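You operate a simulated robot arm through the tools that you are given. There is no shell and no other tool. Be economical: measure what you need, move in short steps, check, and stop when the job is done.

You are at the controls of a simulated two-armed robot. One attempt, no reset.

Task
Pick up the linseed oil bottle with one hand, pass it to the other hand and put it on the right end of the sink counter. Set down upright: linseed oil bottle.

It is judged by the outcome, as a careful person would: the job done as asked, and still so three seconds after it is handed in. It fails if anything else is knocked over, pushed out of place, dropped, spilled or broken.

Robot
Two 7-joint arms with two-finger parallel grippers on one trunk, on a base that drives. Base frame: it is fixed to the floor where the robot stands at the start and does not move with it; the origin is under the middle of the robot, x ahead of it, y to its left, z up; the surface under the hand at the start is at about z = 780. Units: mm, rad, N and s.
The left shoulder is at the start at [70, 134, 1015], the right one opposite. With the tool pointing down near the work surface each hand reaches from about 180 to 640 mm from the robot's upright axis, wherever it stands, measured 20 degrees to its own side. Places, roughly: right end of the sink counter [500, 3400, 800]. Payload 1.57 kg a hand.
The tool frame of a hand sits at the grasp point between the pads (the TCP): z along the fingers, y along the line on which they close. The tips reach 30 mm beyond it. Largest opening 80 mm; finger width 17, thickness 12; the body of the gripper, 40 by 82 mm, starts 80 mm behind the TCP.
Orientation is that of the tool frame in the base frame, as a unit quaternion [x, y, z, w]. With the fingers straight down and closing along the base's y, the tool's x points along the base's -x, its y along +y and its z along -z.

Tools
- The arms move only by the tool drive_tool. It takes "left_deltas", "right_deltas" or both (then of equal length, played together; a hand with none holds still); each is a list of rows, each an object of numbers (a shift or turn left out is 0, a gripper value left out holds the last): "tx", "ty", "tz": the shift along the tool's x, y, z in units of 300 mm (1.0 is 300 mm); "rx", "ry", "rz": the turn, a rotation vector about the tool's x, y, z in units of 45 degrees (1.0 is 45 degrees); "gripper": the opening in per cent of the stroke, from 0 (shut) to 100 (fully open). In form: [{"tx": .., "ty": .., "tz": .., "rx": .., "ry": .., "rz": .., "gripper": ..}, ...]. A call has 1 to 8 rows; each row is the pose to reach, as a shift and turn from the pose commanded when the call began, along the tool's axes at that moment. A call with a number of a shift or a turn outside -1 to 1 is refused whole. Each row takes 0.2 s and may step no farther than 50 mm and 0.15 rad from the row before; otherwise, or with a gripper value out of range, the whole call is refused. A pose out of reach is approached as far as the arm can. The call stops where the force on the tool passes 40 N (or 10 N more than at its start, if that is more) or the arm is blocked; 0.2 s more then pass. Each finger travels about 153 mm/s and halts on what it meets, pressing with about 25 N; the grip force reading is that of the motor and also rises with nothing between the fingers. The clock runs only during rows and for 0.2 s after the last one: add rows that repeat a pose to give the fingers time. The reply holds the time, the measured pose of the TCP, the force on the tool along the base axes, the opening and the grip force, in the units named above and with some noise, with the torque about the TCP (base axes, N m) and any sound that the robot's microphone picked up.
- Cameras (640 x 400 px; columns grow to the right, rows downward): "scene" is now at [137.6, 21.1, 1248]; the picture's right is [0.24, -0.97, 0.00], its down [-0.54, -0.13, -0.83] and it looks along [0.81, 0.20, -0.55] (base axes); focal length 214 px, centre (320, 200). "left" rides on the left gripper at [72, 7, -122] in its tool frame; the picture's right is [-0.09, 1.00, 0.00], its down [-0.84, -0.08, -0.54] and it looks along [-0.54, -0.05, 0.84] (tool axes); focal length 238 px, centre (320, 200). "right" rides on the right gripper at [72, -7, -122] in its tool frame; the picture's right is [0.09, 1.00, 0.00], its down [-0.84, 0.08, -0.54] and it looks along [-0.54, 0.05, 0.84] (tool axes); focal length 238 px, centre (320, 200).
- camera(camera): a new picture of that camera. The clock stands still meanwhile.
- slide_trunk(by): slides the trunk up (or, below 0, down) by that many mm; the arms and the scene camera ride with it, the base frame stays. It gives what a move gives, with no picture.
- steer(legs): drives the robot by 1 to 6 legs, each [ahead, left, turn to the left] in mm, mm and rad, along the robot's own axes; the way and the turn of a leg run together, so that a leg with both is an arc; at most 1500 mm and 3.142 rad a leg. The arms and the cameras ride along, it lands a little off, and it stops where it bumps. It gives what a move gives.
- pan_tilt(pan, tilt): turns the head with the scene camera to pan (to the left, within 1.501 rad either way) and tilt (down, from -0.506 to 1.204), counted from straight ahead of the robot. It gives what a move gives.
- measure_at(camera, pixels): for up to 12 pixels [column, row] of the newest picture of that camera ("zoom" is the newest enlarged one), the place [x, y, z] in the base frame of the surface seen there, good to about 3 mm. The clock stands still meanwhile.
- close_up(camera, box): a new picture of the part [left, top, right, bottom] of that camera's present view, enlarged. The clock stands still meanwhile.
- job_done(): hands the job in; it is judged then, once.

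Work in short steps. Measure before you move; look again where a grasp or a placing could have gone wrong, and mend it. You have 80 turns and 78 pictures in all, those below and enlarged ones among them. Open the grippers and draw the arms clear of the work before you hand the job in, unless the task says otherwise; then end with one line.

The tools are called after "Request:" as a command line: name --argument value ..., lists and objects as JSON in quotes. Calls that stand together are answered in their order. drive_tool: Moves the arms, as the interface text tells. Its arguments: {"type":"object","properties":{"left_deltas":{"type":"array","items":{"type":"object","properties":{"tx":{"type":"number"},"ty":{"type":"number"},"tz":{"type":"number"},"rx":{"type":"number"},"ry":{"type":"number"},"rz":{"type":"number"},"gripper":{"type":"number"}}}},"right_deltas":{"type":"array","items":{"type":"object","properties":{"tx":{"type":"number"},"ty":{"type":"number"},"tz":{"type":"number"},"rx":{"type":"number"},"ry":{"type":"number"},"rz":{"type":"number"},"gripper":{"type":"number"}}}}},"required":[]} The other tools are called the same way: slide_trunk (by) slides the trunk up or down; steer (legs) drives the base; pan_tilt (pan, tilt) turns the head that bears the scene camera; camera (camera) takes a picture; measure_at (camera, pixels) gives the place of the surface under pixels of a picture; close_up (camera, box) takes an enlarged picture of a part of a camera's view; job_done () hands the job in.

At the start:

```text
time_s: 0.0
left_position: [375.2, 247.9, 1150.4]
left_orientation: [-0.001, 1.0, -0.001, 0.0]
left_ft_force: [-0.7, -0.9, -0.2]
left_moment: [0.03, -0.02, -0.01]
left_width: 80.0
left_grip_force: 0.1
right_position: [389.9, -16.1, 1150.1]
right_orientation: [-0.001, 1.0, -0.001, -0.001]
right_ft_force: [0.6, -0.1, -0.1]
right_moment: [0.0, 0.01, -0.01]
right_width: 79.9
right_grip_force: 0.0
trunk travel left (down, up): [-589.0, 351.0]
robot x, y, heading: [-1.7, 3.1, 0.001]
head pan, tilt: [0.237, 0.583]
```

scene: 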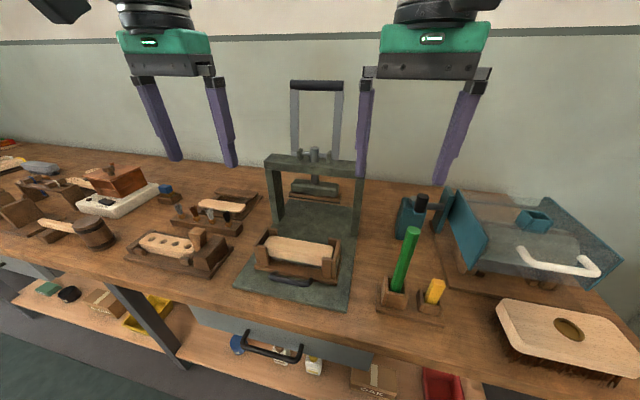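
right: 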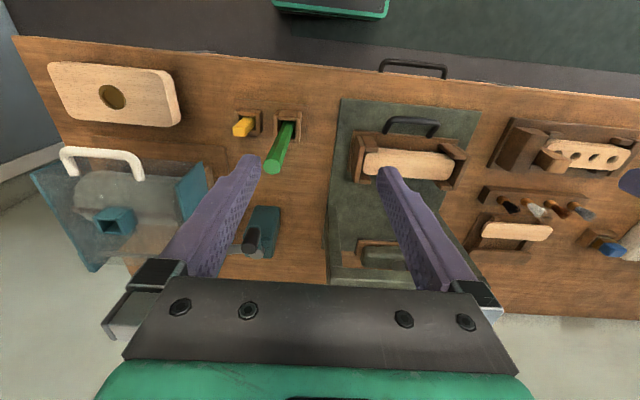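
left: 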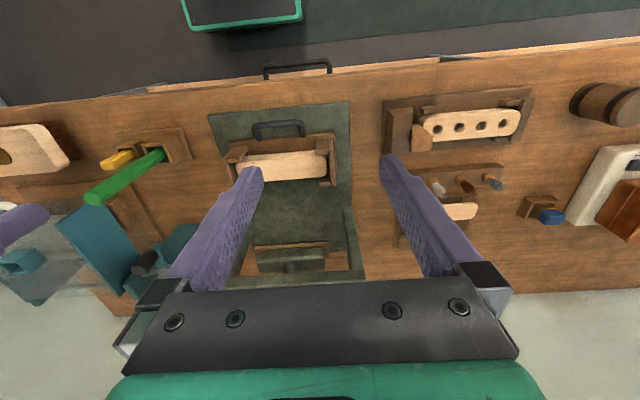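

I look closer at the candidates: the teal thing with a black cap near (410,215) and the small bottles on the lower shelf near (300,360).

Request:
close_up --camera "scene" --box '[370, 170, 470, 330]'

Request:
close_up --camera "scene" --box '[200, 310, 400, 400]'

Request:
close_up --camera "scene" --box '[0, 130, 160, 330]'

```text
2.50 times, centred on (420, 250) of scene
```

zoom: 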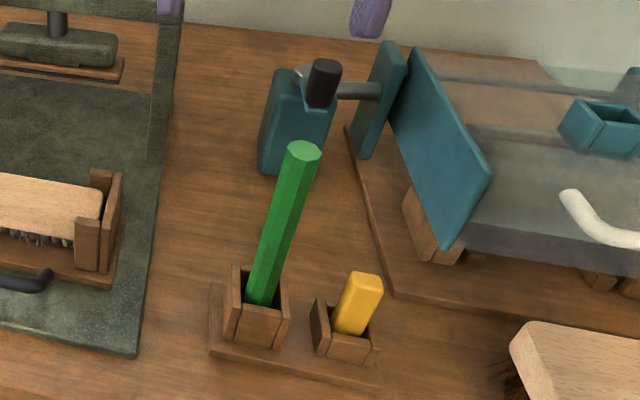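

```text
3.20 times, centred on (300, 355) of scene
```

zoom: 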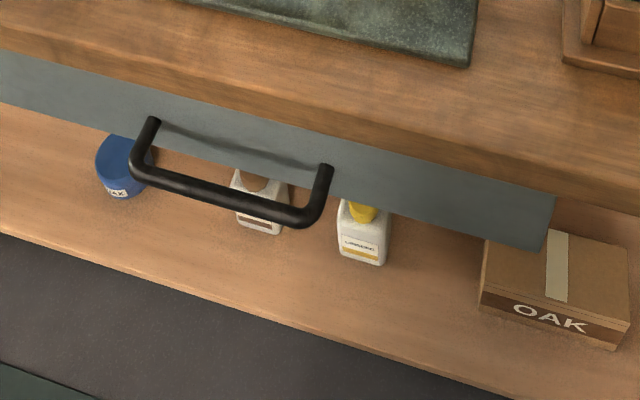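

```text
2.00 times, centred on (80, 230) of scene
```

zoom: 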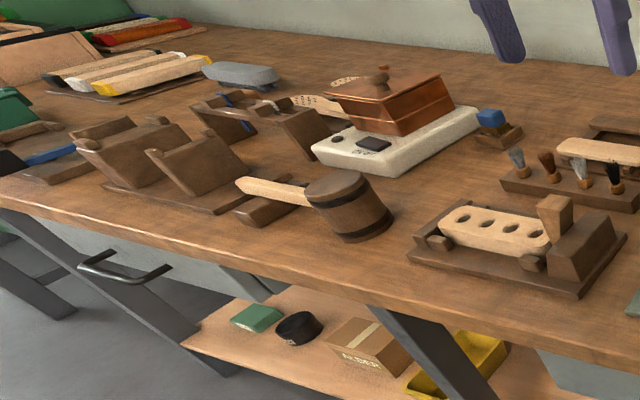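

The white bottle with a yellow cap (scene about (313,362)) reads "LINSEED". I measure it, the shelf, table edge, drawer and handle.

Request:
measure_at --camera "scene" --pixels '[[313, 360], [313, 370], [313, 390], [281, 358], [300, 361], [270, 352], [280, 308], [300, 312], [310, 350], [360, 375], [200, 340], [235, 345]]'

Request:
steer --legs '[[-600, 0, 0]]'

Request:
pan_tilt --pan 0 --tilt 0.6

Request:
camera --camera "scene"

```text
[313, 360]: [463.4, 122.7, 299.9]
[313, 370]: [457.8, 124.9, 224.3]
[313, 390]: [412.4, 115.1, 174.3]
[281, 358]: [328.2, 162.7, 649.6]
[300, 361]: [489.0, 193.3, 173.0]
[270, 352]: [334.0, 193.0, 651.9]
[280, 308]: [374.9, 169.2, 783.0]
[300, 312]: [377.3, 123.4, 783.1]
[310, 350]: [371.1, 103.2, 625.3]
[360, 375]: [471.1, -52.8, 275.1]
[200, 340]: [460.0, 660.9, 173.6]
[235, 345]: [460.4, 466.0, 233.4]
```

```text
time_s: 3.4
left_position: [-230.5, 248.5, 1151.1]
left_orientation: [0.0, 1.0, 0.0, 0.0]
left_ft_force: [0.7, -0.5, -0.5]
left_moment: [0.0, -0.03, 0.01]
left_width: 80.2
left_grip_force: 0.0
right_position: [-217.8, -17.4, 1149.5]
right_orientation: [0.002, 1.0, 0.0, 0.0]
right_ft_force: [0.0, -0.3, -0.4]
right_moment: [-0.04, 0.03, 0.02]
right_width: 80.1
right_grip_force: 0.0
trunk travel left (down, up): [-589.0, 351.0]
robot x, y, heading: [-604.9, -1.5, -0.003]
head pan, tilt: [0.237, 0.583]
```

```text
time_s: 4.2
left_position: [-232.1, 250.0, 1150.0]
left_orientation: [0.001, 1.0, 0.0, 0.001]
left_ft_force: [0.4, 0.3, -0.9]
left_moment: [0.0, 0.01, 0.02]
left_width: 79.8
left_grip_force: 0.2
right_position: [-218.0, -17.3, 1150.0]
right_orientation: [0.001, 1.0, 0.001, 0.0]
right_ft_force: [0.6, -0.8, 0.1]
right_moment: [0.01, 0.03, 0.04]
right_width: 80.0
right_grip_force: 0.1
trunk travel left (down, up): [-589.0, 351.0]
robot x, y, heading: [-609.4, -0.8, -0.004]
head pan, tilt: [0.0, 0.6]
```

```text
71 pictures are left
```

scene: 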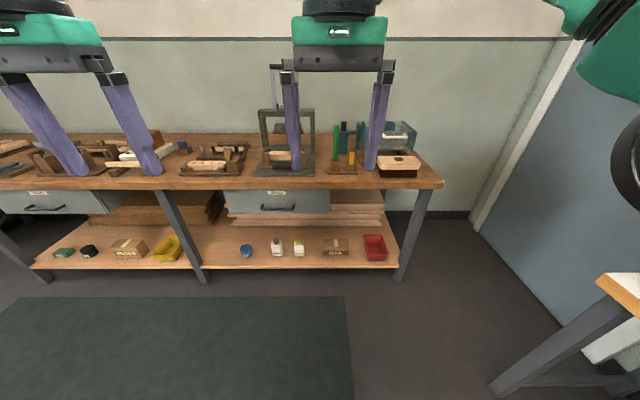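

The bottle (299,250) is on the lower shelf beneath the drawer, with free floor ahead of me. I lower the trunk to look at it level.

Request:
slide_trunk --by -550

Request:
pan_tilt --pan 0.1 --tilt 0.4

Request:
camera --camera "scene"

Request:
close_up --camera "scene" --box '[220, 180, 420, 305]'

```text
refused: -550 is not a number from -400 to 400
```

```text
time_s: 4.9
left_position: [-230.5, 249.4, 1149.6]
left_orientation: [0.0, 1.0, 0.0, -0.001]
left_ft_force: [0.6, -0.1, 0.8]
left_moment: [0.0, 0.02, -0.04]
left_width: 80.1
left_grip_force: 0.1
right_position: [-217.3, -16.1, 1149.8]
right_orientation: [0.001, 1.0, 0.001, -0.001]
right_ft_force: [0.6, 0.0, -0.4]
right_moment: [0.03, 0.02, 0.01]
right_width: 80.1
right_grip_force: 0.0
trunk travel left (down, up): [-589.0, 351.0]
robot x, y, heading: [-605.1, -0.6, 0.001]
head pan, tilt: [0.099, 0.4]
```

```text
70 pictures are left
```

scene: 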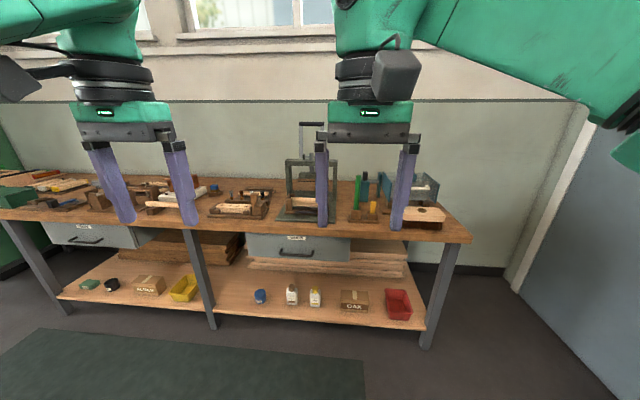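

```text
3.20 times, centred on (320, 242) of scene
```

zoom: 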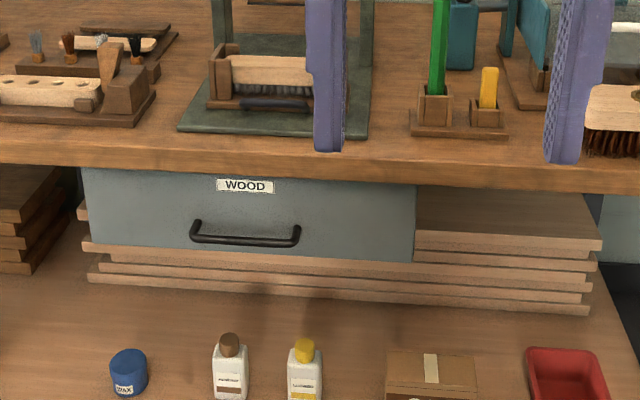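

The move limit is 400 mm, so I slide down in two steps and look again.

Request:
slide_trunk --by -400

Request:
slide_trunk --by -150

Request:
pan_tilt --pan 0.1 --tilt 0.3

Request:
camera --camera "scene"

```text
time_s: 8.7
left_position: [-231.1, 248.4, 749.9]
left_orientation: [0.001, 1.0, -0.001, 0.0]
left_ft_force: [-0.4, 1.3, 1.1]
left_moment: [-0.03, 0.0, -0.02]
left_width: 79.8
left_grip_force: 0.0
right_position: [-217.6, -16.3, 748.7]
right_orientation: [0.002, 1.0, 0.0, 0.001]
right_ft_force: [0.5, -0.1, 0.2]
right_moment: [0.01, -0.03, -0.01]
right_width: 79.7
right_grip_force: 0.0
trunk travel left (down, up): [-189.0, 751.0]
robot x, y, heading: [-608.4, 5.3, -0.004]
head pan, tilt: [0.099, 0.4]
```

```text
time_s: 10.5
left_position: [-231.7, 248.3, 599.8]
left_orientation: [0.001, 1.0, 0.001, 0.001]
left_ft_force: [0.7, 0.8, 0.2]
left_moment: [-0.04, -0.01, -0.01]
left_width: 80.0
left_grip_force: 0.1
right_position: [-218.7, -16.4, 600.7]
right_orientation: [0.002, 1.0, 0.0, 0.0]
right_ft_force: [0.0, 0.2, 0.8]
right_moment: [-0.02, -0.01, 0.01]
right_width: 79.8
right_grip_force: 0.1
trunk travel left (down, up): [-39.0, 901.0]
robot x, y, heading: [-604.8, 0.5, -0.004]
head pan, tilt: [0.099, 0.4]
```

```text
time_s: 11.2
left_position: [-231.1, 249.6, 599.3]
left_orientation: [0.001, 1.0, 0.0, 0.0]
left_ft_force: [0.6, -0.4, 0.1]
left_moment: [-0.02, 0.02, 0.01]
left_width: 80.0
left_grip_force: 0.1
right_position: [-217.5, -16.7, 599.1]
right_orientation: [0.002, 1.0, 0.0, 0.0]
right_ft_force: [0.0, -0.3, -0.4]
right_moment: [0.0, 0.0, 0.01]
right_width: 80.0
right_grip_force: 0.0
trunk travel left (down, up): [-39.0, 901.0]
robot x, y, heading: [-602.9, -0.4, -0.003]
head pan, tilt: [0.099, 0.3]
```

```text
68 pictures are left
```

scene: 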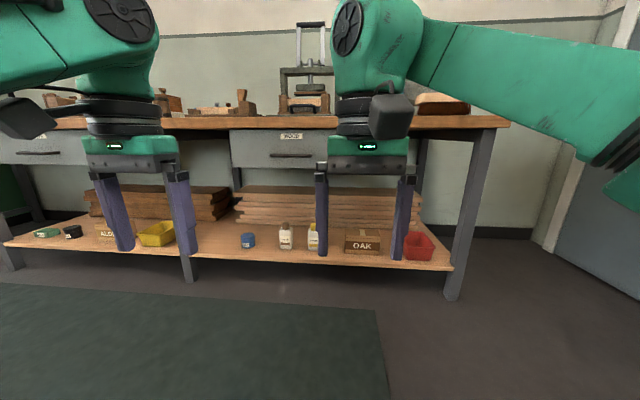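

Request:
close_up --camera "scene" --box '[260, 200, 356, 260]'

Request:
measure_at --camera "scene" --pixels '[[313, 240], [313, 226], [310, 246], [300, 259], [286, 240], [286, 226], [270, 165], [295, 200], [290, 158], [290, 128], [355, 240], [240, 220]]'

```text
6.67 times, centred on (308, 230) of scene
```

zoom: 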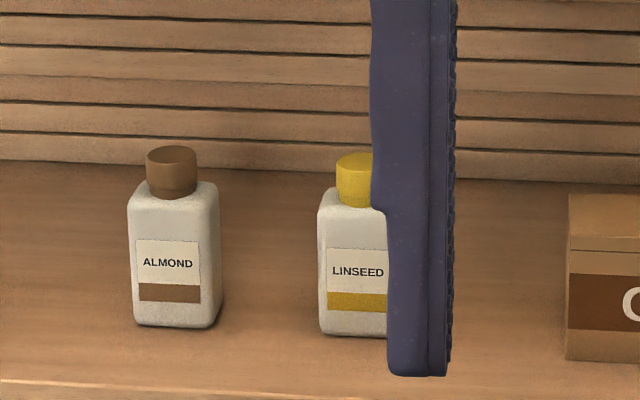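

```text
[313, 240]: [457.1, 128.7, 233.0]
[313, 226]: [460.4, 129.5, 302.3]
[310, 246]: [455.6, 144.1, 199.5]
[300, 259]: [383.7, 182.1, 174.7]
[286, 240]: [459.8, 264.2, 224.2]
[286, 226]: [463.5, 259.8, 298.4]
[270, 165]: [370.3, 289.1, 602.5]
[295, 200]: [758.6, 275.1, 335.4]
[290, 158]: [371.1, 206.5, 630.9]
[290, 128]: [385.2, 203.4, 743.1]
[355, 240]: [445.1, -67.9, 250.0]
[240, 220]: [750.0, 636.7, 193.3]
```

The bottle's front is at x≈457, y≈95–148, shelf z≈174, almond bottle at y≈235+, shelf edge x≈383. I pitch and lower the right hand in free space so the fingers point forward and down.

Request:
drive_tool --right_deltas '[{"tz": 0.1, "tx": -0.03, "ty": -0.03, "ry": -0.15}, {"tz": 0.22, "tx": -0.06, "ty": -0.06, "ry": -0.3}, {"tz": 0.34, "tx": -0.09, "ty": -0.09, "ry": -0.45}, {"tz": 0.46, "tx": -0.12, "ty": -0.12, "ry": -0.6}, {"tz": 0.58, "tx": -0.15, "ty": -0.15, "ry": -0.75}, {"tz": 0.7, "tx": -0.2, "ty": -0.18, "ry": -0.9}, {"tz": 0.8, "tx": -0.23, "ty": -0.18, "ry": -1.0}]'

Request:
camera --camera "scene"

Request:
camera --camera "right"

```text
time_s: 12.8
left_position: [-231.2, 249.4, 599.8]
left_orientation: [0.002, 1.0, 0.0, 0.0]
left_ft_force: [-0.6, -0.3, -0.5]
left_moment: [-0.02, 0.02, -0.02]
left_width: 80.0
left_grip_force: 0.0
right_position: [-146.4, -69.5, 359.4]
right_orientation: [0.002, 0.923, 0.0, 0.384]
right_ft_force: [-0.5, 0.1, 0.0]
right_moment: [-0.01, -0.01, -0.02]
right_width: 79.6
right_grip_force: 0.1
trunk travel left (down, up): [-39.0, 901.0]
robot x, y, heading: [-611.4, 2.6, -0.001]
head pan, tilt: [0.099, 0.3]
```

```text
66 pictures are left
```

scene: 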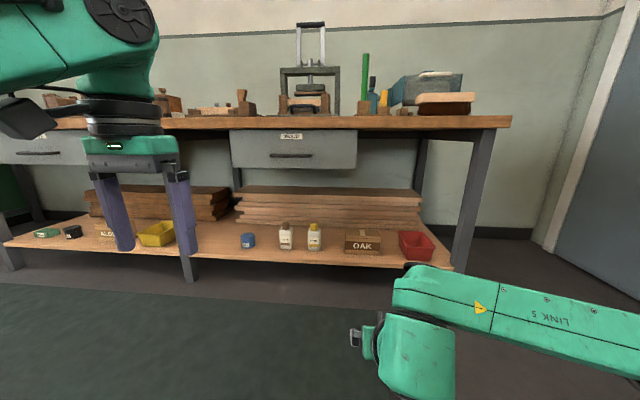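

```text
65 pictures are left
```

right: 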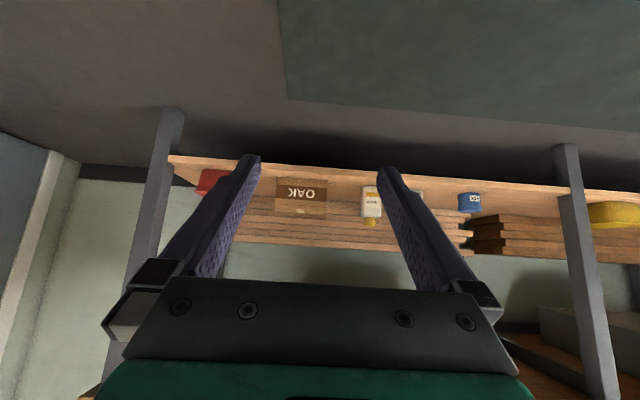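

The bottle is now unobstructed at (314,237). I zoom and measure its outline.

Request:
close_up --camera "scene" --box '[264, 210, 360, 270]'

```text
6.67 times, centred on (312, 240) of scene
```

zoom: 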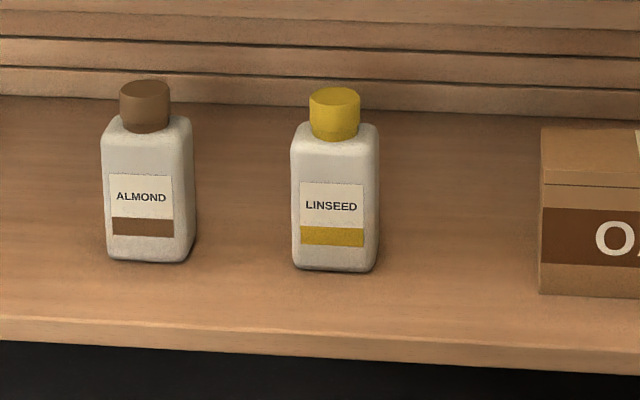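

Request:
measure_at --camera "zoom" --pixels '[[298, 210], [362, 210], [372, 215], [298, 262], [335, 90], [335, 110], [314, 115], [354, 115], [330, 150], [330, 240], [188, 210], [545, 220]]'

```text
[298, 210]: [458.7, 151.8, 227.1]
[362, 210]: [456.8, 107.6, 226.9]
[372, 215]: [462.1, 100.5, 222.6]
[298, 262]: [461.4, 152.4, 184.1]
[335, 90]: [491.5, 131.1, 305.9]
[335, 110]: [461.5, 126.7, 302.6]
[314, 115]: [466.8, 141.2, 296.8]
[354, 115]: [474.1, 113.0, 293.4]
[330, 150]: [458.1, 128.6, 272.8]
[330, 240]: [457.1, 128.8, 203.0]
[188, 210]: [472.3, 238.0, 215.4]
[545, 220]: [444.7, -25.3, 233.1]
```

Bottle: body y≈99–156 (centre 128), front x≈457, cap 461–496, top z≈306, shelf 174. I level the right hand to ~25° below horizontal and lower it to z≈260, then drive the base left and ahead.

Request:
drive_tool --right_deltas '[{"ry": -0.15, "tz": 0.08, "tx": 0.08}, {"ry": -0.3, "tz": 0.16, "tx": 0.16}, {"ry": -0.444, "tz": 0.233, "tx": 0.233}]'

Request:
steer --legs '[[0, 200, 0], [470, 0, 0]]'

Request:
camera --camera "scene"

Request:
camera --camera "right"

```text
time_s: 13.6
left_position: [-230.8, 249.4, 600.2]
left_orientation: [0.001, 1.0, 0.0, 0.0]
left_ft_force: [-0.2, -0.2, 0.5]
left_moment: [0.0, -0.04, -0.01]
left_width: 79.8
left_grip_force: 0.0
right_position: [-147.1, -71.5, 260.3]
right_orientation: [0.002, 0.843, 0.0, 0.537]
right_ft_force: [-0.3, -0.3, 0.2]
right_moment: [-0.03, -0.02, 0.01]
right_width: 79.8
right_grip_force: 0.1
trunk travel left (down, up): [-39.0, 901.0]
robot x, y, heading: [-609.7, 3.8, -0.003]
head pan, tilt: [0.099, 0.3]
```

```text
time_s: 17.5
left_position: [235.9, 447.9, 599.9]
left_orientation: [-0.003, 1.0, 0.0, 0.0]
left_ft_force: [0.8, 0.4, -0.7]
left_moment: [0.01, 0.02, 0.0]
left_width: 79.9
left_grip_force: 0.0
right_position: [323.0, 128.2, 260.7]
right_orientation: [-0.002, 0.843, 0.002, 0.538]
right_ft_force: [0.0, 0.3, 0.2]
right_moment: [-0.02, 0.0, 0.02]
right_width: 80.2
right_grip_force: 0.1
trunk travel left (down, up): [-39.0, 901.0]
robot x, y, heading: [-139.0, 196.9, 0.003]
head pan, tilt: [0.099, 0.3]
```

```text
63 pictures are left
```

scene: 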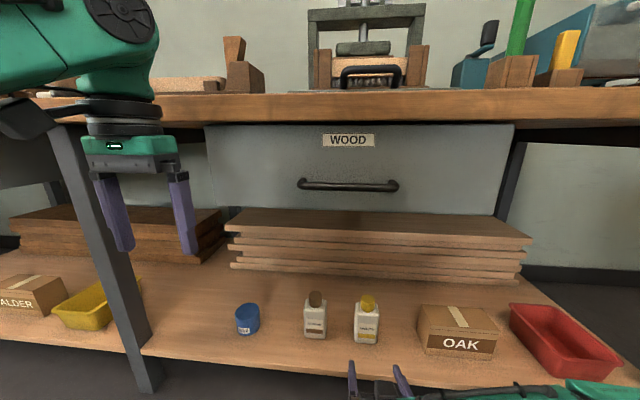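

```text
62 pictures are left
```

right: 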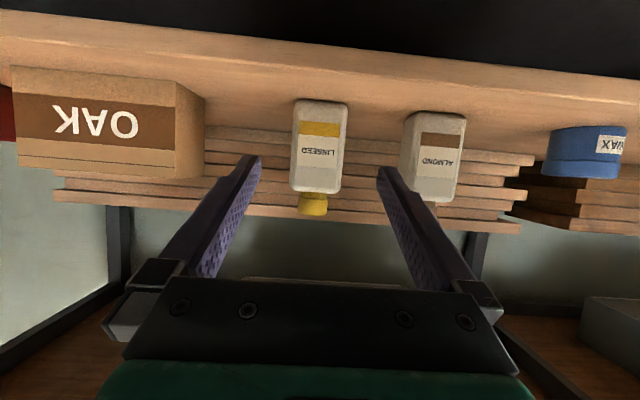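

The bottle sits centred between the right fingers (right picture (320,145)). I re-measure its edges from here before going in.

Request:
measure_at --camera "right" --pixels '[[299, 140], [343, 140], [319, 108], [320, 180], [313, 205], [348, 130]]'

Request:
measure_at --camera "scene" --pixels '[[357, 325], [376, 325], [368, 298], [366, 340], [379, 318]]'

```text
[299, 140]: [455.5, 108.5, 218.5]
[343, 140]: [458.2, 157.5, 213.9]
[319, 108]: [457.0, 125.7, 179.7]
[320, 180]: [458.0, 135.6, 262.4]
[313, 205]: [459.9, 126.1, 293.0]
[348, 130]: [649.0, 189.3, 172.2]
```

```text
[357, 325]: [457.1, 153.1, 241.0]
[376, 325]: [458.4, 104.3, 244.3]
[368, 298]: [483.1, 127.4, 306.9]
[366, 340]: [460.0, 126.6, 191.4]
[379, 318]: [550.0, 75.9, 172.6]
```

All agree on centre y≈128. I lower to z≈208 and slide in around the body to x≈474, fingers open.

Request:
drive_tool --right_deltas '[{"tz": 0.1, "tx": 0.049, "gripper": 100}, {"tz": 0.2, "tx": 0.098}, {"tz": 0.28, "tx": 0.061}, {"tz": 0.36, "tx": 0.024}, {"tz": 0.451, "tx": -0.018}, {"tz": 0.53, "tx": -0.055}]'

Request:
camera --camera "right"

Request:
camera --camera "scene"

```text
time_s: 18.9
left_position: [235.6, 448.0, 600.5]
left_orientation: [-0.003, 1.0, 0.0, 0.0]
left_ft_force: [-0.2, 0.0, -1.1]
left_moment: [0.02, 0.04, 0.02]
left_width: 80.1
left_grip_force: 0.1
right_position: [474.0, 129.7, 208.2]
right_orientation: [-0.002, 0.843, 0.002, 0.537]
right_ft_force: [0.1, 0.1, 0.3]
right_moment: [-0.03, 0.02, 0.02]
right_width: 80.0
right_grip_force: 0.0
trunk travel left (down, up): [-39.0, 901.0]
robot x, y, heading: [-137.0, 197.3, -0.0]
head pan, tilt: [0.099, 0.3]
```

```text
61 pictures are left
```

right: 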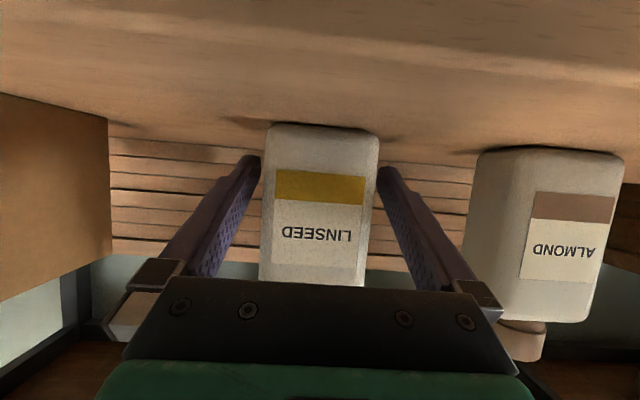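

```text
60 pictures are left
```

scene: 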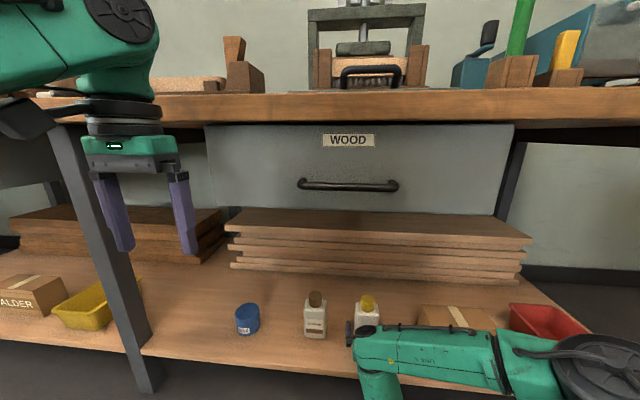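

The linseed bottle is straddled by the fingers. I close the right gripper.

Request:
drive_tool --right_deltas '[{"gripper": 0}, {"gripper": 0}, {"gripper": 0}]'

```text
time_s: 19.7
left_position: [235.8, 447.7, 600.4]
left_orientation: [-0.003, 1.0, 0.0, 0.0]
left_ft_force: [0.4, -0.4, -0.5]
left_moment: [-0.01, -0.02, 0.01]
left_width: 80.0
left_grip_force: 0.1
right_position: [475.1, 129.2, 207.1]
right_orientation: [-0.001, 0.843, 0.001, 0.537]
right_ft_force: [1.5, 0.4, 0.7]
right_moment: [-0.06, 0.01, 0.0]
right_width: 62.1
right_grip_force: 25.0
trunk travel left (down, up): [-39.0, 901.0]
robot x, y, heading: [-137.3, 197.7, 0.001]
head pan, tilt: [0.099, 0.3]
```

Gripped at 62 mm width. I lift 60 mm straight up and look.

Request:
drive_tool --right_deltas '[{"tx": -0.06, "tz": -0.028, "gripper": 0}, {"tx": -0.12, "tz": -0.056}, {"tx": -0.181, "tz": -0.084}]'

Request:
camera --camera "right"

Request:
camera --camera "scene"

```text
time_s: 20.5
left_position: [236.9, 446.9, 599.3]
left_orientation: [-0.003, 1.0, 0.0, 0.0]
left_ft_force: [0.2, 0.3, 0.2]
left_moment: [0.0, 0.01, 0.0]
left_width: 80.1
left_grip_force: 0.0
right_position: [474.8, 129.3, 266.9]
right_orientation: [-0.003, 0.844, 0.002, 0.537]
right_ft_force: [-0.1, -0.5, -3.0]
right_moment: [-0.02, 0.02, 0.01]
right_width: 62.0
right_grip_force: 25.2
trunk travel left (down, up): [-39.0, 901.0]
robot x, y, heading: [-137.3, 201.2, 0.004]
head pan, tilt: [0.099, 0.3]
```

```text
59 pictures are left
```

right: 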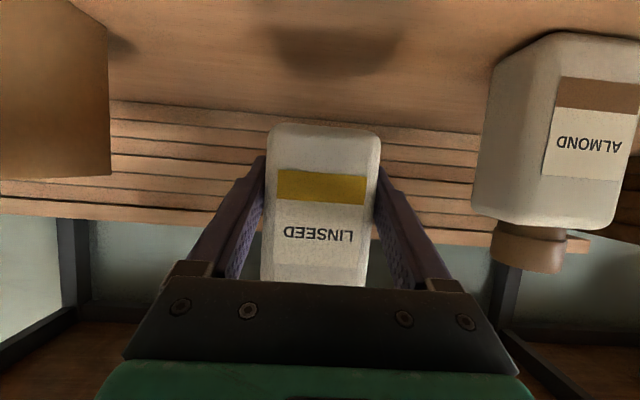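

```text
58 pictures are left
```

scene: 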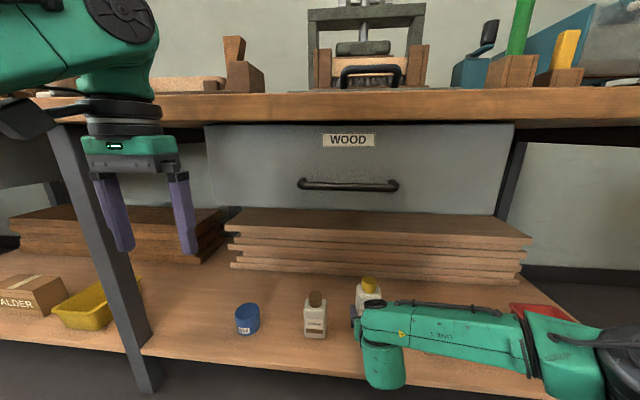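

The bottle is held and off the shelf (~0.3 kg). I back the base straight out, then raise the trunk.

Request:
steer --legs '[[-500, 0, 0]]'

Request:
slide_trunk --by 400

Request:
slide_trunk --by 150

Request:
pan_tilt --pan 1.45 --tilt 0.3

Request:
camera --camera "scene"

Request:
camera --camera "right"

```text
time_s: 23.4
left_position: [-253.6, 445.0, 599.1]
left_orientation: [-0.002, 1.0, 0.0, 0.0]
left_ft_force: [0.5, 0.4, -0.2]
left_moment: [-0.01, 0.0, 0.0]
left_width: 79.9
left_grip_force: 0.1
right_position: [-17.0, 125.2, 266.6]
right_orientation: [-0.001, 0.844, 0.001, 0.536]
right_ft_force: [0.5, -0.1, -2.4]
right_moment: [0.01, 0.02, 0.01]
right_width: 61.6
right_grip_force: 24.6
trunk travel left (down, up): [-39.0, 901.0]
robot x, y, heading: [-632.4, 194.9, 0.008]
head pan, tilt: [0.099, 0.3]
```

```text
time_s: 27.3
left_position: [-253.7, 445.1, 998.6]
left_orientation: [-0.001, 1.0, 0.0, 0.001]
left_ft_force: [0.1, -0.3, 0.2]
left_moment: [0.0, 0.01, -0.02]
left_width: 79.7
left_grip_force: 0.0
right_position: [-16.4, 125.9, 666.7]
right_orientation: [-0.001, 0.843, 0.0, 0.537]
right_ft_force: [-0.4, 0.2, -2.8]
right_moment: [0.01, 0.02, 0.03]
right_width: 61.8
right_grip_force: 24.9
trunk travel left (down, up): [-439.0, 501.0]
robot x, y, heading: [-629.9, 196.1, 0.007]
head pan, tilt: [0.099, 0.3]
```

```text
time_s: 29.0
left_position: [-252.7, 445.6, 1148.5]
left_orientation: [-0.002, 1.0, 0.0, 0.0]
left_ft_force: [-0.5, -0.5, 0.7]
left_moment: [-0.02, 0.03, -0.03]
left_width: 79.8
left_grip_force: 0.0
right_position: [-14.7, 125.4, 817.2]
right_orientation: [-0.002, 0.845, 0.002, 0.535]
right_ft_force: [0.2, -0.1, -2.6]
right_moment: [-0.01, 0.02, 0.04]
right_width: 61.6
right_grip_force: 25.6
trunk travel left (down, up): [-589.0, 351.0]
robot x, y, heading: [-627.1, 193.1, -0.002]
head pan, tilt: [0.099, 0.3]
```

```text
time_s: 30.5
left_position: [-253.7, 445.9, 1149.8]
left_orientation: [-0.001, 1.0, 0.0, 0.001]
left_ft_force: [-0.3, 0.3, -0.4]
left_moment: [0.01, -0.03, 0.02]
left_width: 80.0
left_grip_force: 0.0
right_position: [-15.7, 125.0, 816.7]
right_orientation: [-0.002, 0.844, 0.001, 0.537]
right_ft_force: [1.4, -0.2, -2.5]
right_moment: [0.0, 0.03, 0.0]
right_width: 61.9
right_grip_force: 24.6
trunk travel left (down, up): [-589.0, 351.0]
robot x, y, heading: [-629.3, 196.6, 0.005]
head pan, tilt: [1.45, 0.3]
```

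```text
57 pictures are left
```

scene: 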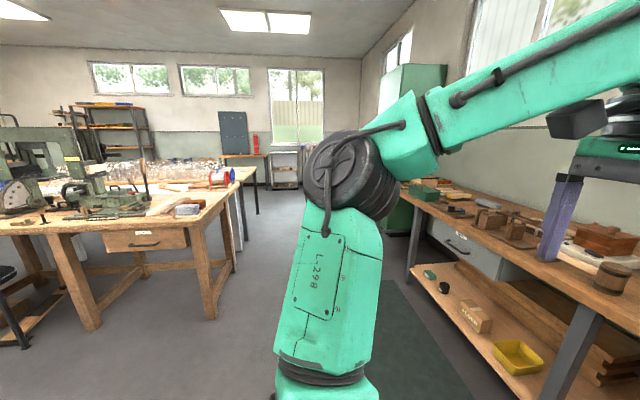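

```text
56 pictures are left
```

right: 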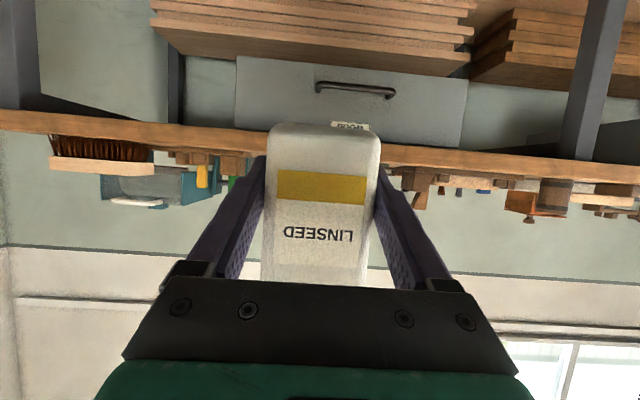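

Bottle steady in the right hand. I draw it in front of the chest, then bring the left hand above it (pre-handover, ~115 mm above the cap), head turned to watch.

Request:
drive_tool --right_deltas '[{"tx": 0.047, "tz": -0.1, "ty": 0.06, "gripper": 0}, {"tx": 0.094, "tz": -0.2, "ty": 0.12}, {"tx": 0.14, "tz": -0.3, "ty": 0.18}, {"tx": 0.187, "tz": -0.402, "ty": 0.237}]'

Request:
drive_tool --left_deltas '[{"tx": -0.05, "ty": -0.12, "tz": 0.057, "gripper": 100}, {"tx": -0.1, "ty": -0.24, "tz": 0.114}, {"tx": -0.156, "ty": -0.36, "tz": 0.171}, {"tx": -0.208, "ty": -0.48, "tz": 0.228}, {"tx": -0.26, "ty": -0.6, "tz": 0.285}, {"tx": -0.312, "ty": -0.72, "tz": 0.342}, {"tx": -0.363, "ty": -0.833, "tz": 0.4}]'

Request:
pan_tilt --pan 0 --tilt 0.7

Request:
camera --camera "scene"

Request:
camera --camera "left"

```text
time_s: 31.5
left_position: [-254.7, 446.3, 1150.7]
left_orientation: [-0.002, 1.0, -0.001, 0.001]
left_ft_force: [-0.9, 0.1, -0.2]
left_moment: [-0.02, -0.01, -0.02]
left_width: 80.3
left_grip_force: 0.1
right_position: [-153.2, 194.7, 818.5]
right_orientation: [-0.001, 0.843, 0.001, 0.537]
right_ft_force: [0.0, -0.6, -2.9]
right_moment: [-0.01, 0.02, 0.01]
right_width: 61.7
right_grip_force: 24.8
trunk travel left (down, up): [-589.0, 351.0]
robot x, y, heading: [-628.2, 195.7, -0.002]
head pan, tilt: [1.45, 0.3]
```

```text
time_s: 33.1
left_position: [-200.2, 292.4, 1038.7]
left_orientation: [-0.002, 1.0, 0.0, 0.0]
left_ft_force: [0.2, -0.3, -0.4]
left_moment: [0.03, -0.01, 0.0]
left_width: 79.9
left_grip_force: 0.1
left hand out of reach, approached as far as the arm can: row 4, 5, 6, 7
right_position: [-151.5, 195.5, 817.3]
right_orientation: [-0.002, 0.843, 0.002, 0.537]
right_ft_force: [1.1, 0.1, -2.7]
right_moment: [0.01, 0.02, 0.04]
right_width: 61.8
right_grip_force: 24.7
trunk travel left (down, up): [-589.0, 351.0]
robot x, y, heading: [-627.2, 194.4, 0.002]
head pan, tilt: [1.45, 0.3]
```

```text
time_s: 34.7
left_position: [-200.5, 292.4, 1038.2]
left_orientation: [-0.001, 1.0, 0.001, 0.001]
left_ft_force: [0.4, 0.7, 0.3]
left_moment: [-0.01, -0.01, -0.01]
left_width: 80.0
left_grip_force: 0.1
right_position: [-151.2, 195.4, 817.4]
right_orientation: [-0.001, 0.844, 0.001, 0.537]
right_ft_force: [-0.8, 0.0, -2.4]
right_moment: [-0.01, 0.01, 0.0]
right_width: 62.0
right_grip_force: 25.1
trunk travel left (down, up): [-589.0, 351.0]
robot x, y, heading: [-629.6, 196.2, -0.003]
head pan, tilt: [0.0, 0.7]
```

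```text
55 pictures are left
```

scene: 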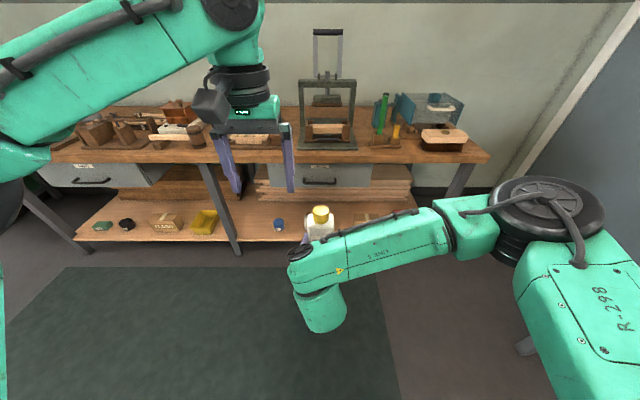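

```text
54 pictures are left
```

left: 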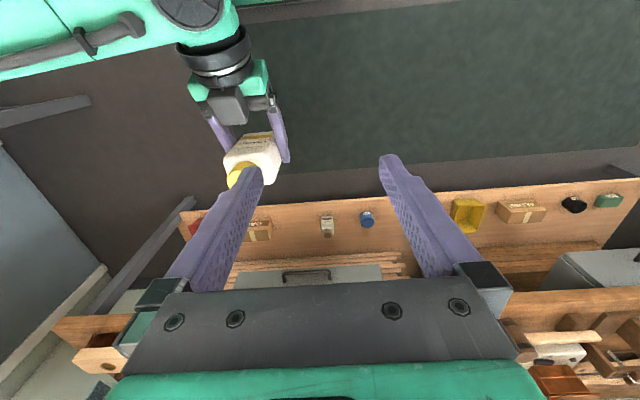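

The left hand couldn't get that far across; the bottle needs to come toward the left side and lower. I move the right hand 110 mm left, 40 back, 60 down.

Request:
drive_tool --right_deltas '[{"tx": 0.079, "tz": -0.012, "ty": 0.122, "gripper": 0}, {"tx": 0.158, "tz": -0.025, "ty": 0.245}, {"tx": 0.237, "tz": -0.037, "ty": 0.367}]'

Request:
drive_tool --left_deltas '[{"gripper": 100}]'

Request:
camera --camera "left"

Request:
camera --camera "scene"

```text
time_s: 35.5
left_position: [-202.6, 294.0, 1038.0]
left_orientation: [-0.002, 1.0, -0.001, 0.001]
left_ft_force: [0.3, 0.3, 0.8]
left_moment: [-0.03, 0.01, 0.0]
left_width: 79.8
left_grip_force: 0.0
right_position: [-192.3, 306.0, 757.3]
right_orientation: [-0.001, 0.843, 0.001, 0.537]
right_ft_force: [-0.4, 0.9, -2.9]
right_moment: [-0.04, 0.0, -0.02]
right_width: 61.6
right_grip_force: 25.4
trunk travel left (down, up): [-589.0, 351.0]
robot x, y, heading: [-630.1, 196.7, 0.001]
head pan, tilt: [0.0, 0.7]
```

```text
time_s: 35.9
left_position: [-201.5, 293.0, 1038.8]
left_orientation: [-0.002, 1.0, 0.0, -0.001]
left_ft_force: [0.2, -0.1, -0.7]
left_moment: [-0.01, -0.02, -0.01]
left_width: 80.1
left_grip_force: 0.0
right_position: [-192.6, 305.3, 758.0]
right_orientation: [0.0, 0.844, -0.001, 0.537]
right_ft_force: [-0.1, -0.8, -2.5]
right_moment: [0.01, 0.01, -0.04]
right_width: 61.7
right_grip_force: 25.5
trunk travel left (down, up): [-589.0, 351.0]
robot x, y, heading: [-625.6, 196.2, 0.003]
head pan, tilt: [0.0, 0.7]
```

```text
53 pictures are left
```

left: 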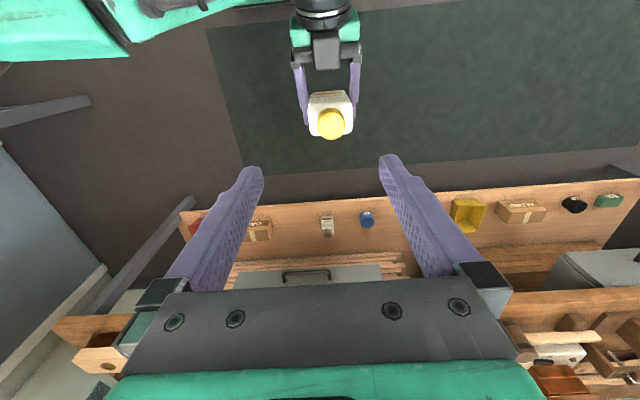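

```text
52 pictures are left
```

scene: 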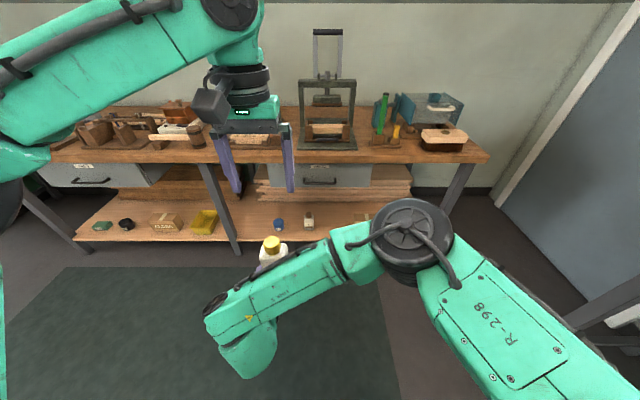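

Both hands are aligned well. I measure the bottle's cap and body in the left picture to centre the left hand.

Request:
measure_at --camera "left" --pixels '[[330, 124], [320, 118], [342, 120], [330, 136], [312, 112], [350, 112], [329, 94]]'

Request:
measure_at --camera "scene" --pixels '[[273, 242], [266, 241], [279, 241], [262, 258], [285, 258], [273, 258], [210, 300]]'

```text
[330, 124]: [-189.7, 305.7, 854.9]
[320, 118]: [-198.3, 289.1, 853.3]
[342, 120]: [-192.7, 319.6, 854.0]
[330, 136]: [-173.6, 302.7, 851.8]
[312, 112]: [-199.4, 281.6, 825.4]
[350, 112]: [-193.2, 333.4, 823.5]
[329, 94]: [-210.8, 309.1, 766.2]
```

```text
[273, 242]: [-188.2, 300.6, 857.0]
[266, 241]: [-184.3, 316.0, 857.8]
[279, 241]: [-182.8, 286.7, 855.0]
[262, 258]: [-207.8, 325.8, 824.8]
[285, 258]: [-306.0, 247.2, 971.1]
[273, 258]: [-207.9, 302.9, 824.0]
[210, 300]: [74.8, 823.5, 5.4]
```

Cap centre ≈(-190,305), top 856; body front x=-210. I lower the left hand to z≈905 first (tips above the cap) and verify its pose.

Request:
drive_tool --left_deltas '[{"tx": -0.02, "ty": 0.02, "tz": 0.11, "gripper": 100}, {"tx": -0.043, "ty": 0.042, "tz": 0.22}, {"tx": -0.043, "ty": 0.042, "tz": 0.34}, {"tx": -0.043, "ty": 0.042, "tz": 0.445}]'

Request:
camera --camera "left"

```text
time_s: 36.9
left_position: [-185.8, 303.8, 902.7]
left_orientation: [-0.002, 1.0, 0.0, 0.0]
left_ft_force: [0.1, 0.5, -0.3]
left_moment: [-0.01, 0.02, -0.01]
left_width: 79.9
left_grip_force: 0.0
right_position: [-191.3, 304.9, 756.1]
right_orientation: [-0.002, 0.844, 0.002, 0.536]
right_ft_force: [-0.5, -0.5, -2.1]
right_moment: [-0.03, 0.02, 0.03]
right_width: 61.8
right_grip_force: 24.9
trunk travel left (down, up): [-589.0, 351.0]
robot x, y, heading: [-626.1, 191.0, 0.004]
head pan, tilt: [0.0, 0.7]
```

```text
51 pictures are left
```

left: 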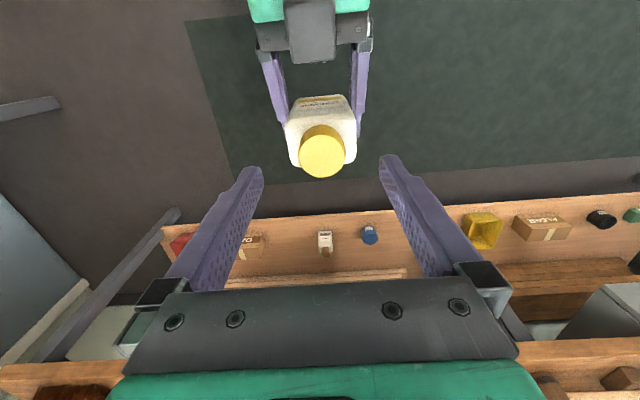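

Centred within a couple of millimetres. I descend 95 mm straddling the bottle's upper body.

Request:
drive_tool --left_deltas '[{"tx": 0.008, "ty": 0.004, "tz": 0.08, "gripper": 100}, {"tx": 0.008, "ty": 0.004, "tz": 0.16}, {"tx": 0.008, "ty": 0.004, "tz": 0.24}, {"tx": 0.008, "ty": 0.004, "tz": 0.315}]'

Request:
camera --camera "left"

Request:
camera --camera "right"

Request:
camera --camera "scene"

```text
time_s: 37.9
left_position: [-189.4, 304.3, 808.6]
left_orientation: [-0.001, 1.0, 0.0, -0.001]
left_ft_force: [0.3, -0.4, -0.6]
left_moment: [-0.02, -0.05, -0.03]
left_width: 79.8
left_grip_force: 0.1
right_position: [-191.1, 305.6, 758.3]
right_orientation: [-0.001, 0.844, 0.001, 0.537]
right_ft_force: [0.2, 0.5, -2.4]
right_moment: [0.0, 0.03, 0.02]
right_width: 61.7
right_grip_force: 25.0
trunk travel left (down, up): [-589.0, 351.0]
robot x, y, heading: [-628.3, 192.0, -0.001]
head pan, tilt: [0.0, 0.7]
```

```text
50 pictures are left
```

left: 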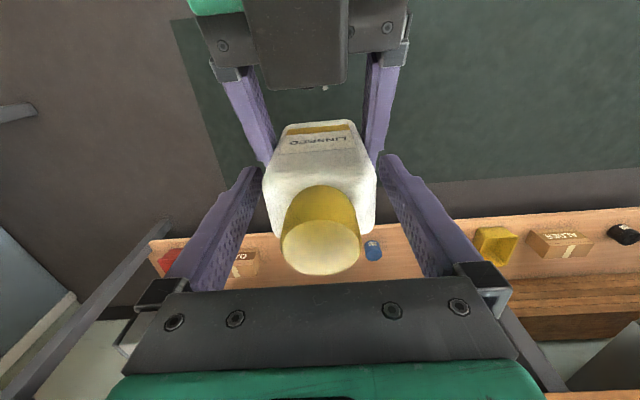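

```text
49 pictures are left
```

right: 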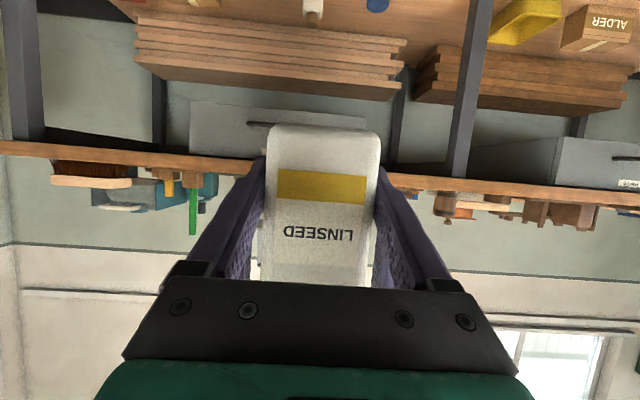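

```text
48 pictures are left
```

scene: 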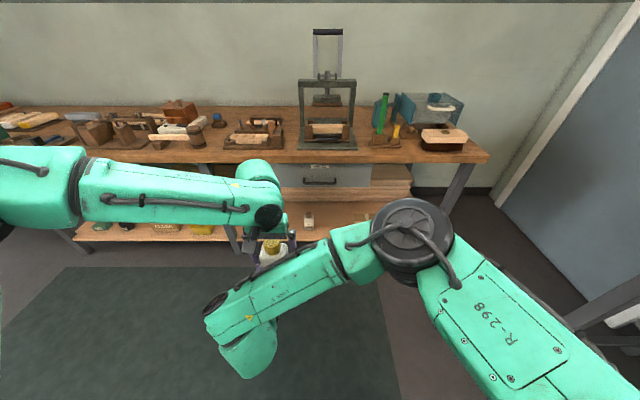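

The left fingers straddle the upper body above the right fingers with no contact. I close the left gripper.

Request:
drive_tool --left_deltas '[{"gripper": 0}, {"gripper": 0}, {"gripper": 0}]'

```text
time_s: 38.7
left_position: [-188.8, 305.2, 808.7]
left_orientation: [-0.001, 1.0, 0.0, 0.001]
left_ft_force: [1.6, 2.3, -1.8]
left_moment: [0.27, -0.6, 0.08]
left_width: 61.9
left_grip_force: 25.3
right_position: [-191.4, 305.4, 758.7]
right_orientation: [-0.001, 0.844, 0.0, 0.537]
right_ft_force: [-1.3, -1.9, 3.0]
right_moment: [-0.21, 0.55, -0.05]
right_width: 61.9
right_grip_force: 25.1
trunk travel left (down, up): [-589.0, 351.0]
robot x, y, heading: [-630.5, 192.4, -0.001]
head pan, tilt: [0.0, 0.7]
```

Left holds at 61.9 mm. I open the right gripper in place.

Request:
drive_tool --right_deltas '[{"gripper": 100}, {"gripper": 100}, {"gripper": 100}]'

Request:
camera --camera "left"

```text
time_s: 39.5
left_position: [-188.7, 304.9, 809.1]
left_orientation: [-0.002, 1.0, 0.0, 0.0]
left_ft_force: [-0.5, 0.4, -0.8]
left_moment: [0.04, 0.02, 0.02]
left_width: 61.9
left_grip_force: 25.3
right_position: [-190.8, 305.2, 757.9]
right_orientation: [-0.001, 0.844, 0.001, 0.537]
right_ft_force: [0.4, 0.0, 0.4]
right_moment: [-0.02, -0.02, -0.02]
right_width: 79.9
right_grip_force: 0.0
trunk travel left (down, up): [-589.0, 351.0]
robot x, y, heading: [-631.9, 196.3, 0.002]
head pan, tilt: [0.0, 0.7]
```

```text
47 pictures are left
```

left: 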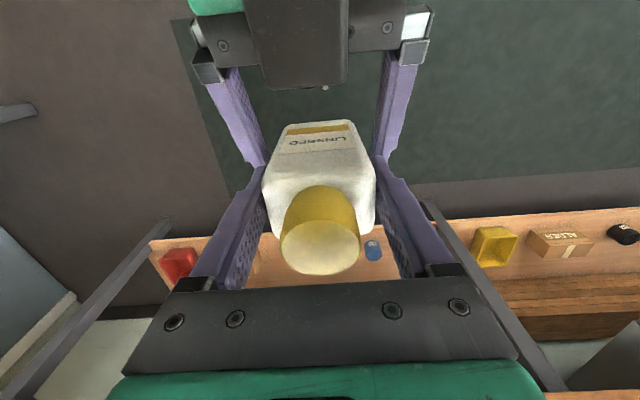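

The right fingers are clear of the bottle. I move the right hand straight down 135 mm and then off to the right.

Request:
drive_tool --right_deltas '[{"tx": 0.136, "tz": 0.063, "gripper": 100}, {"tx": 0.272, "tz": 0.126}, {"tx": 0.408, "tz": 0.189}, {"tx": 0.408, "tz": 0.189, "ty": -0.15}, {"tx": 0.408, "tz": 0.189, "ty": -0.3}, {"tx": 0.408, "tz": 0.189, "ty": -0.46}, {"tx": 0.408, "tz": 0.189, "ty": -0.62}, {"tx": 0.408, "tz": 0.189, "ty": -0.78}]'

Request:
camera --camera "scene"

Request:
camera --camera "left"

```text
time_s: 41.3
left_position: [-190.6, 304.6, 809.6]
left_orientation: [-0.002, 1.0, 0.0, 0.0]
left_ft_force: [-0.7, 0.5, 0.5]
left_moment: [-0.03, -0.01, -0.02]
left_width: 61.7
left_grip_force: 24.8
right_position: [-189.1, 122.2, 645.4]
right_orientation: [0.001, 0.845, -0.003, 0.534]
right_ft_force: [0.1, -0.6, 0.0]
right_moment: [0.02, 0.0, 0.02]
right_width: 79.8
right_grip_force: 0.1
right hand out of reach, approached as far as the arm can: row 7, 8
trunk travel left (down, up): [-589.0, 351.0]
robot x, y, heading: [-627.2, 196.6, -0.001]
head pan, tilt: [0.0, 0.7]
```

```text
46 pictures are left
```

scene: 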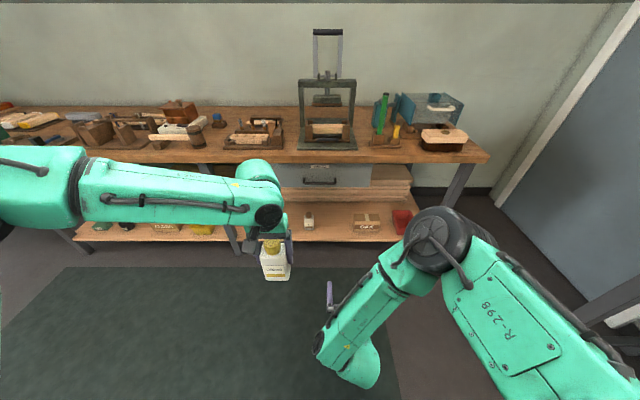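

```text
45 pictures are left
```

left: 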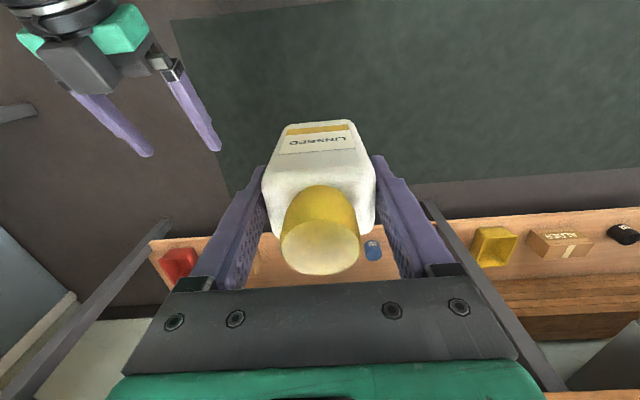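

Hand-over succeeded: the left hand alone holds the bottle upright. I raise the trunk 250 and look toward the sink counter on the left.

Request:
slide_trunk --by 250

Request:
pan_tilt --pan 1.1 --tilt 0.3

Request:
camera --camera "scene"

```text
time_s: 43.9
left_position: [-188.9, 305.3, 1058.8]
left_orientation: [-0.003, 1.0, 0.001, 0.0]
left_ft_force: [1.2, 0.3, -3.0]
left_moment: [-0.01, 0.03, 0.02]
left_width: 61.7
left_grip_force: 25.4
right_position: [-188.1, 122.9, 894.1]
right_orientation: [0.001, 0.845, -0.003, 0.535]
right_ft_force: [-0.1, -0.8, 0.0]
right_moment: [0.03, 0.02, -0.02]
right_width: 79.9
right_grip_force: 0.1
trunk travel left (down, up): [-839.0, 101.0]
robot x, y, heading: [-627.4, 192.6, 0.002]
head pan, tilt: [0.0, 0.7]
```

```text
time_s: 45.2
left_position: [-188.5, 305.8, 1058.5]
left_orientation: [-0.002, 1.0, 0.001, 0.001]
left_ft_force: [1.4, 0.3, -2.7]
left_moment: [-0.01, 0.01, -0.01]
left_width: 61.6
left_grip_force: 25.1
right_position: [-188.9, 123.5, 894.5]
right_orientation: [0.001, 0.845, -0.003, 0.534]
right_ft_force: [0.8, -0.3, 0.4]
right_moment: [-0.02, 0.0, 0.01]
right_width: 80.0
right_grip_force: 0.1
trunk travel left (down, up): [-839.0, 101.0]
robot x, y, heading: [-626.4, 194.6, 0.002]
head pan, tilt: [1.1, 0.3]
```

```text
44 pictures are left
```

scene: 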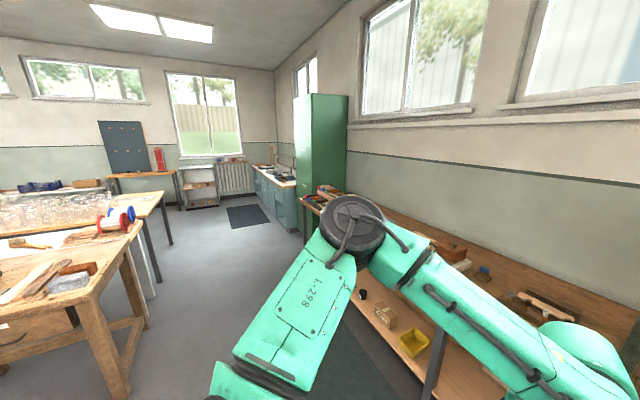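

The sink counter is at (275,180), past the green cabinet along the same wall. I measure the aisle limits and the counter.

Request:
close_up --camera "scene" --box '[230, 130, 330, 240]'

Request:
measure_at --camera "scene" --pixels '[[144, 220], [163, 193], [130, 395], [170, 243], [300, 240], [300, 180], [284, 185], [262, 172], [283, 225], [290, 178], [352, 300], [305, 205]]'

```text
3.64 times, centred on (280, 185) of scene
```

zoom: 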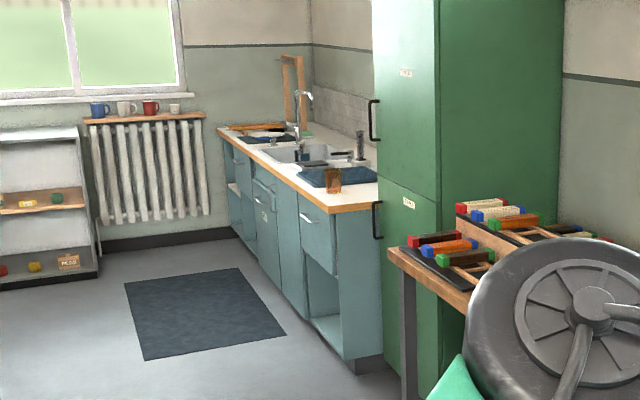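

```text
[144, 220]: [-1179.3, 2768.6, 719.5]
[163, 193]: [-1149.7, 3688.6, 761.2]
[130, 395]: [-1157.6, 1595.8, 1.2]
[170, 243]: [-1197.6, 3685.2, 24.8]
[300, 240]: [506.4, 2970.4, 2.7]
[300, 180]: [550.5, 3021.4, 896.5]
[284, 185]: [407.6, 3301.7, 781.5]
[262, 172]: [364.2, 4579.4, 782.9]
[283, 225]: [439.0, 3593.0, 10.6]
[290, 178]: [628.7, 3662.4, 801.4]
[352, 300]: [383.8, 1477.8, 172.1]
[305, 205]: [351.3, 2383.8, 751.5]
```

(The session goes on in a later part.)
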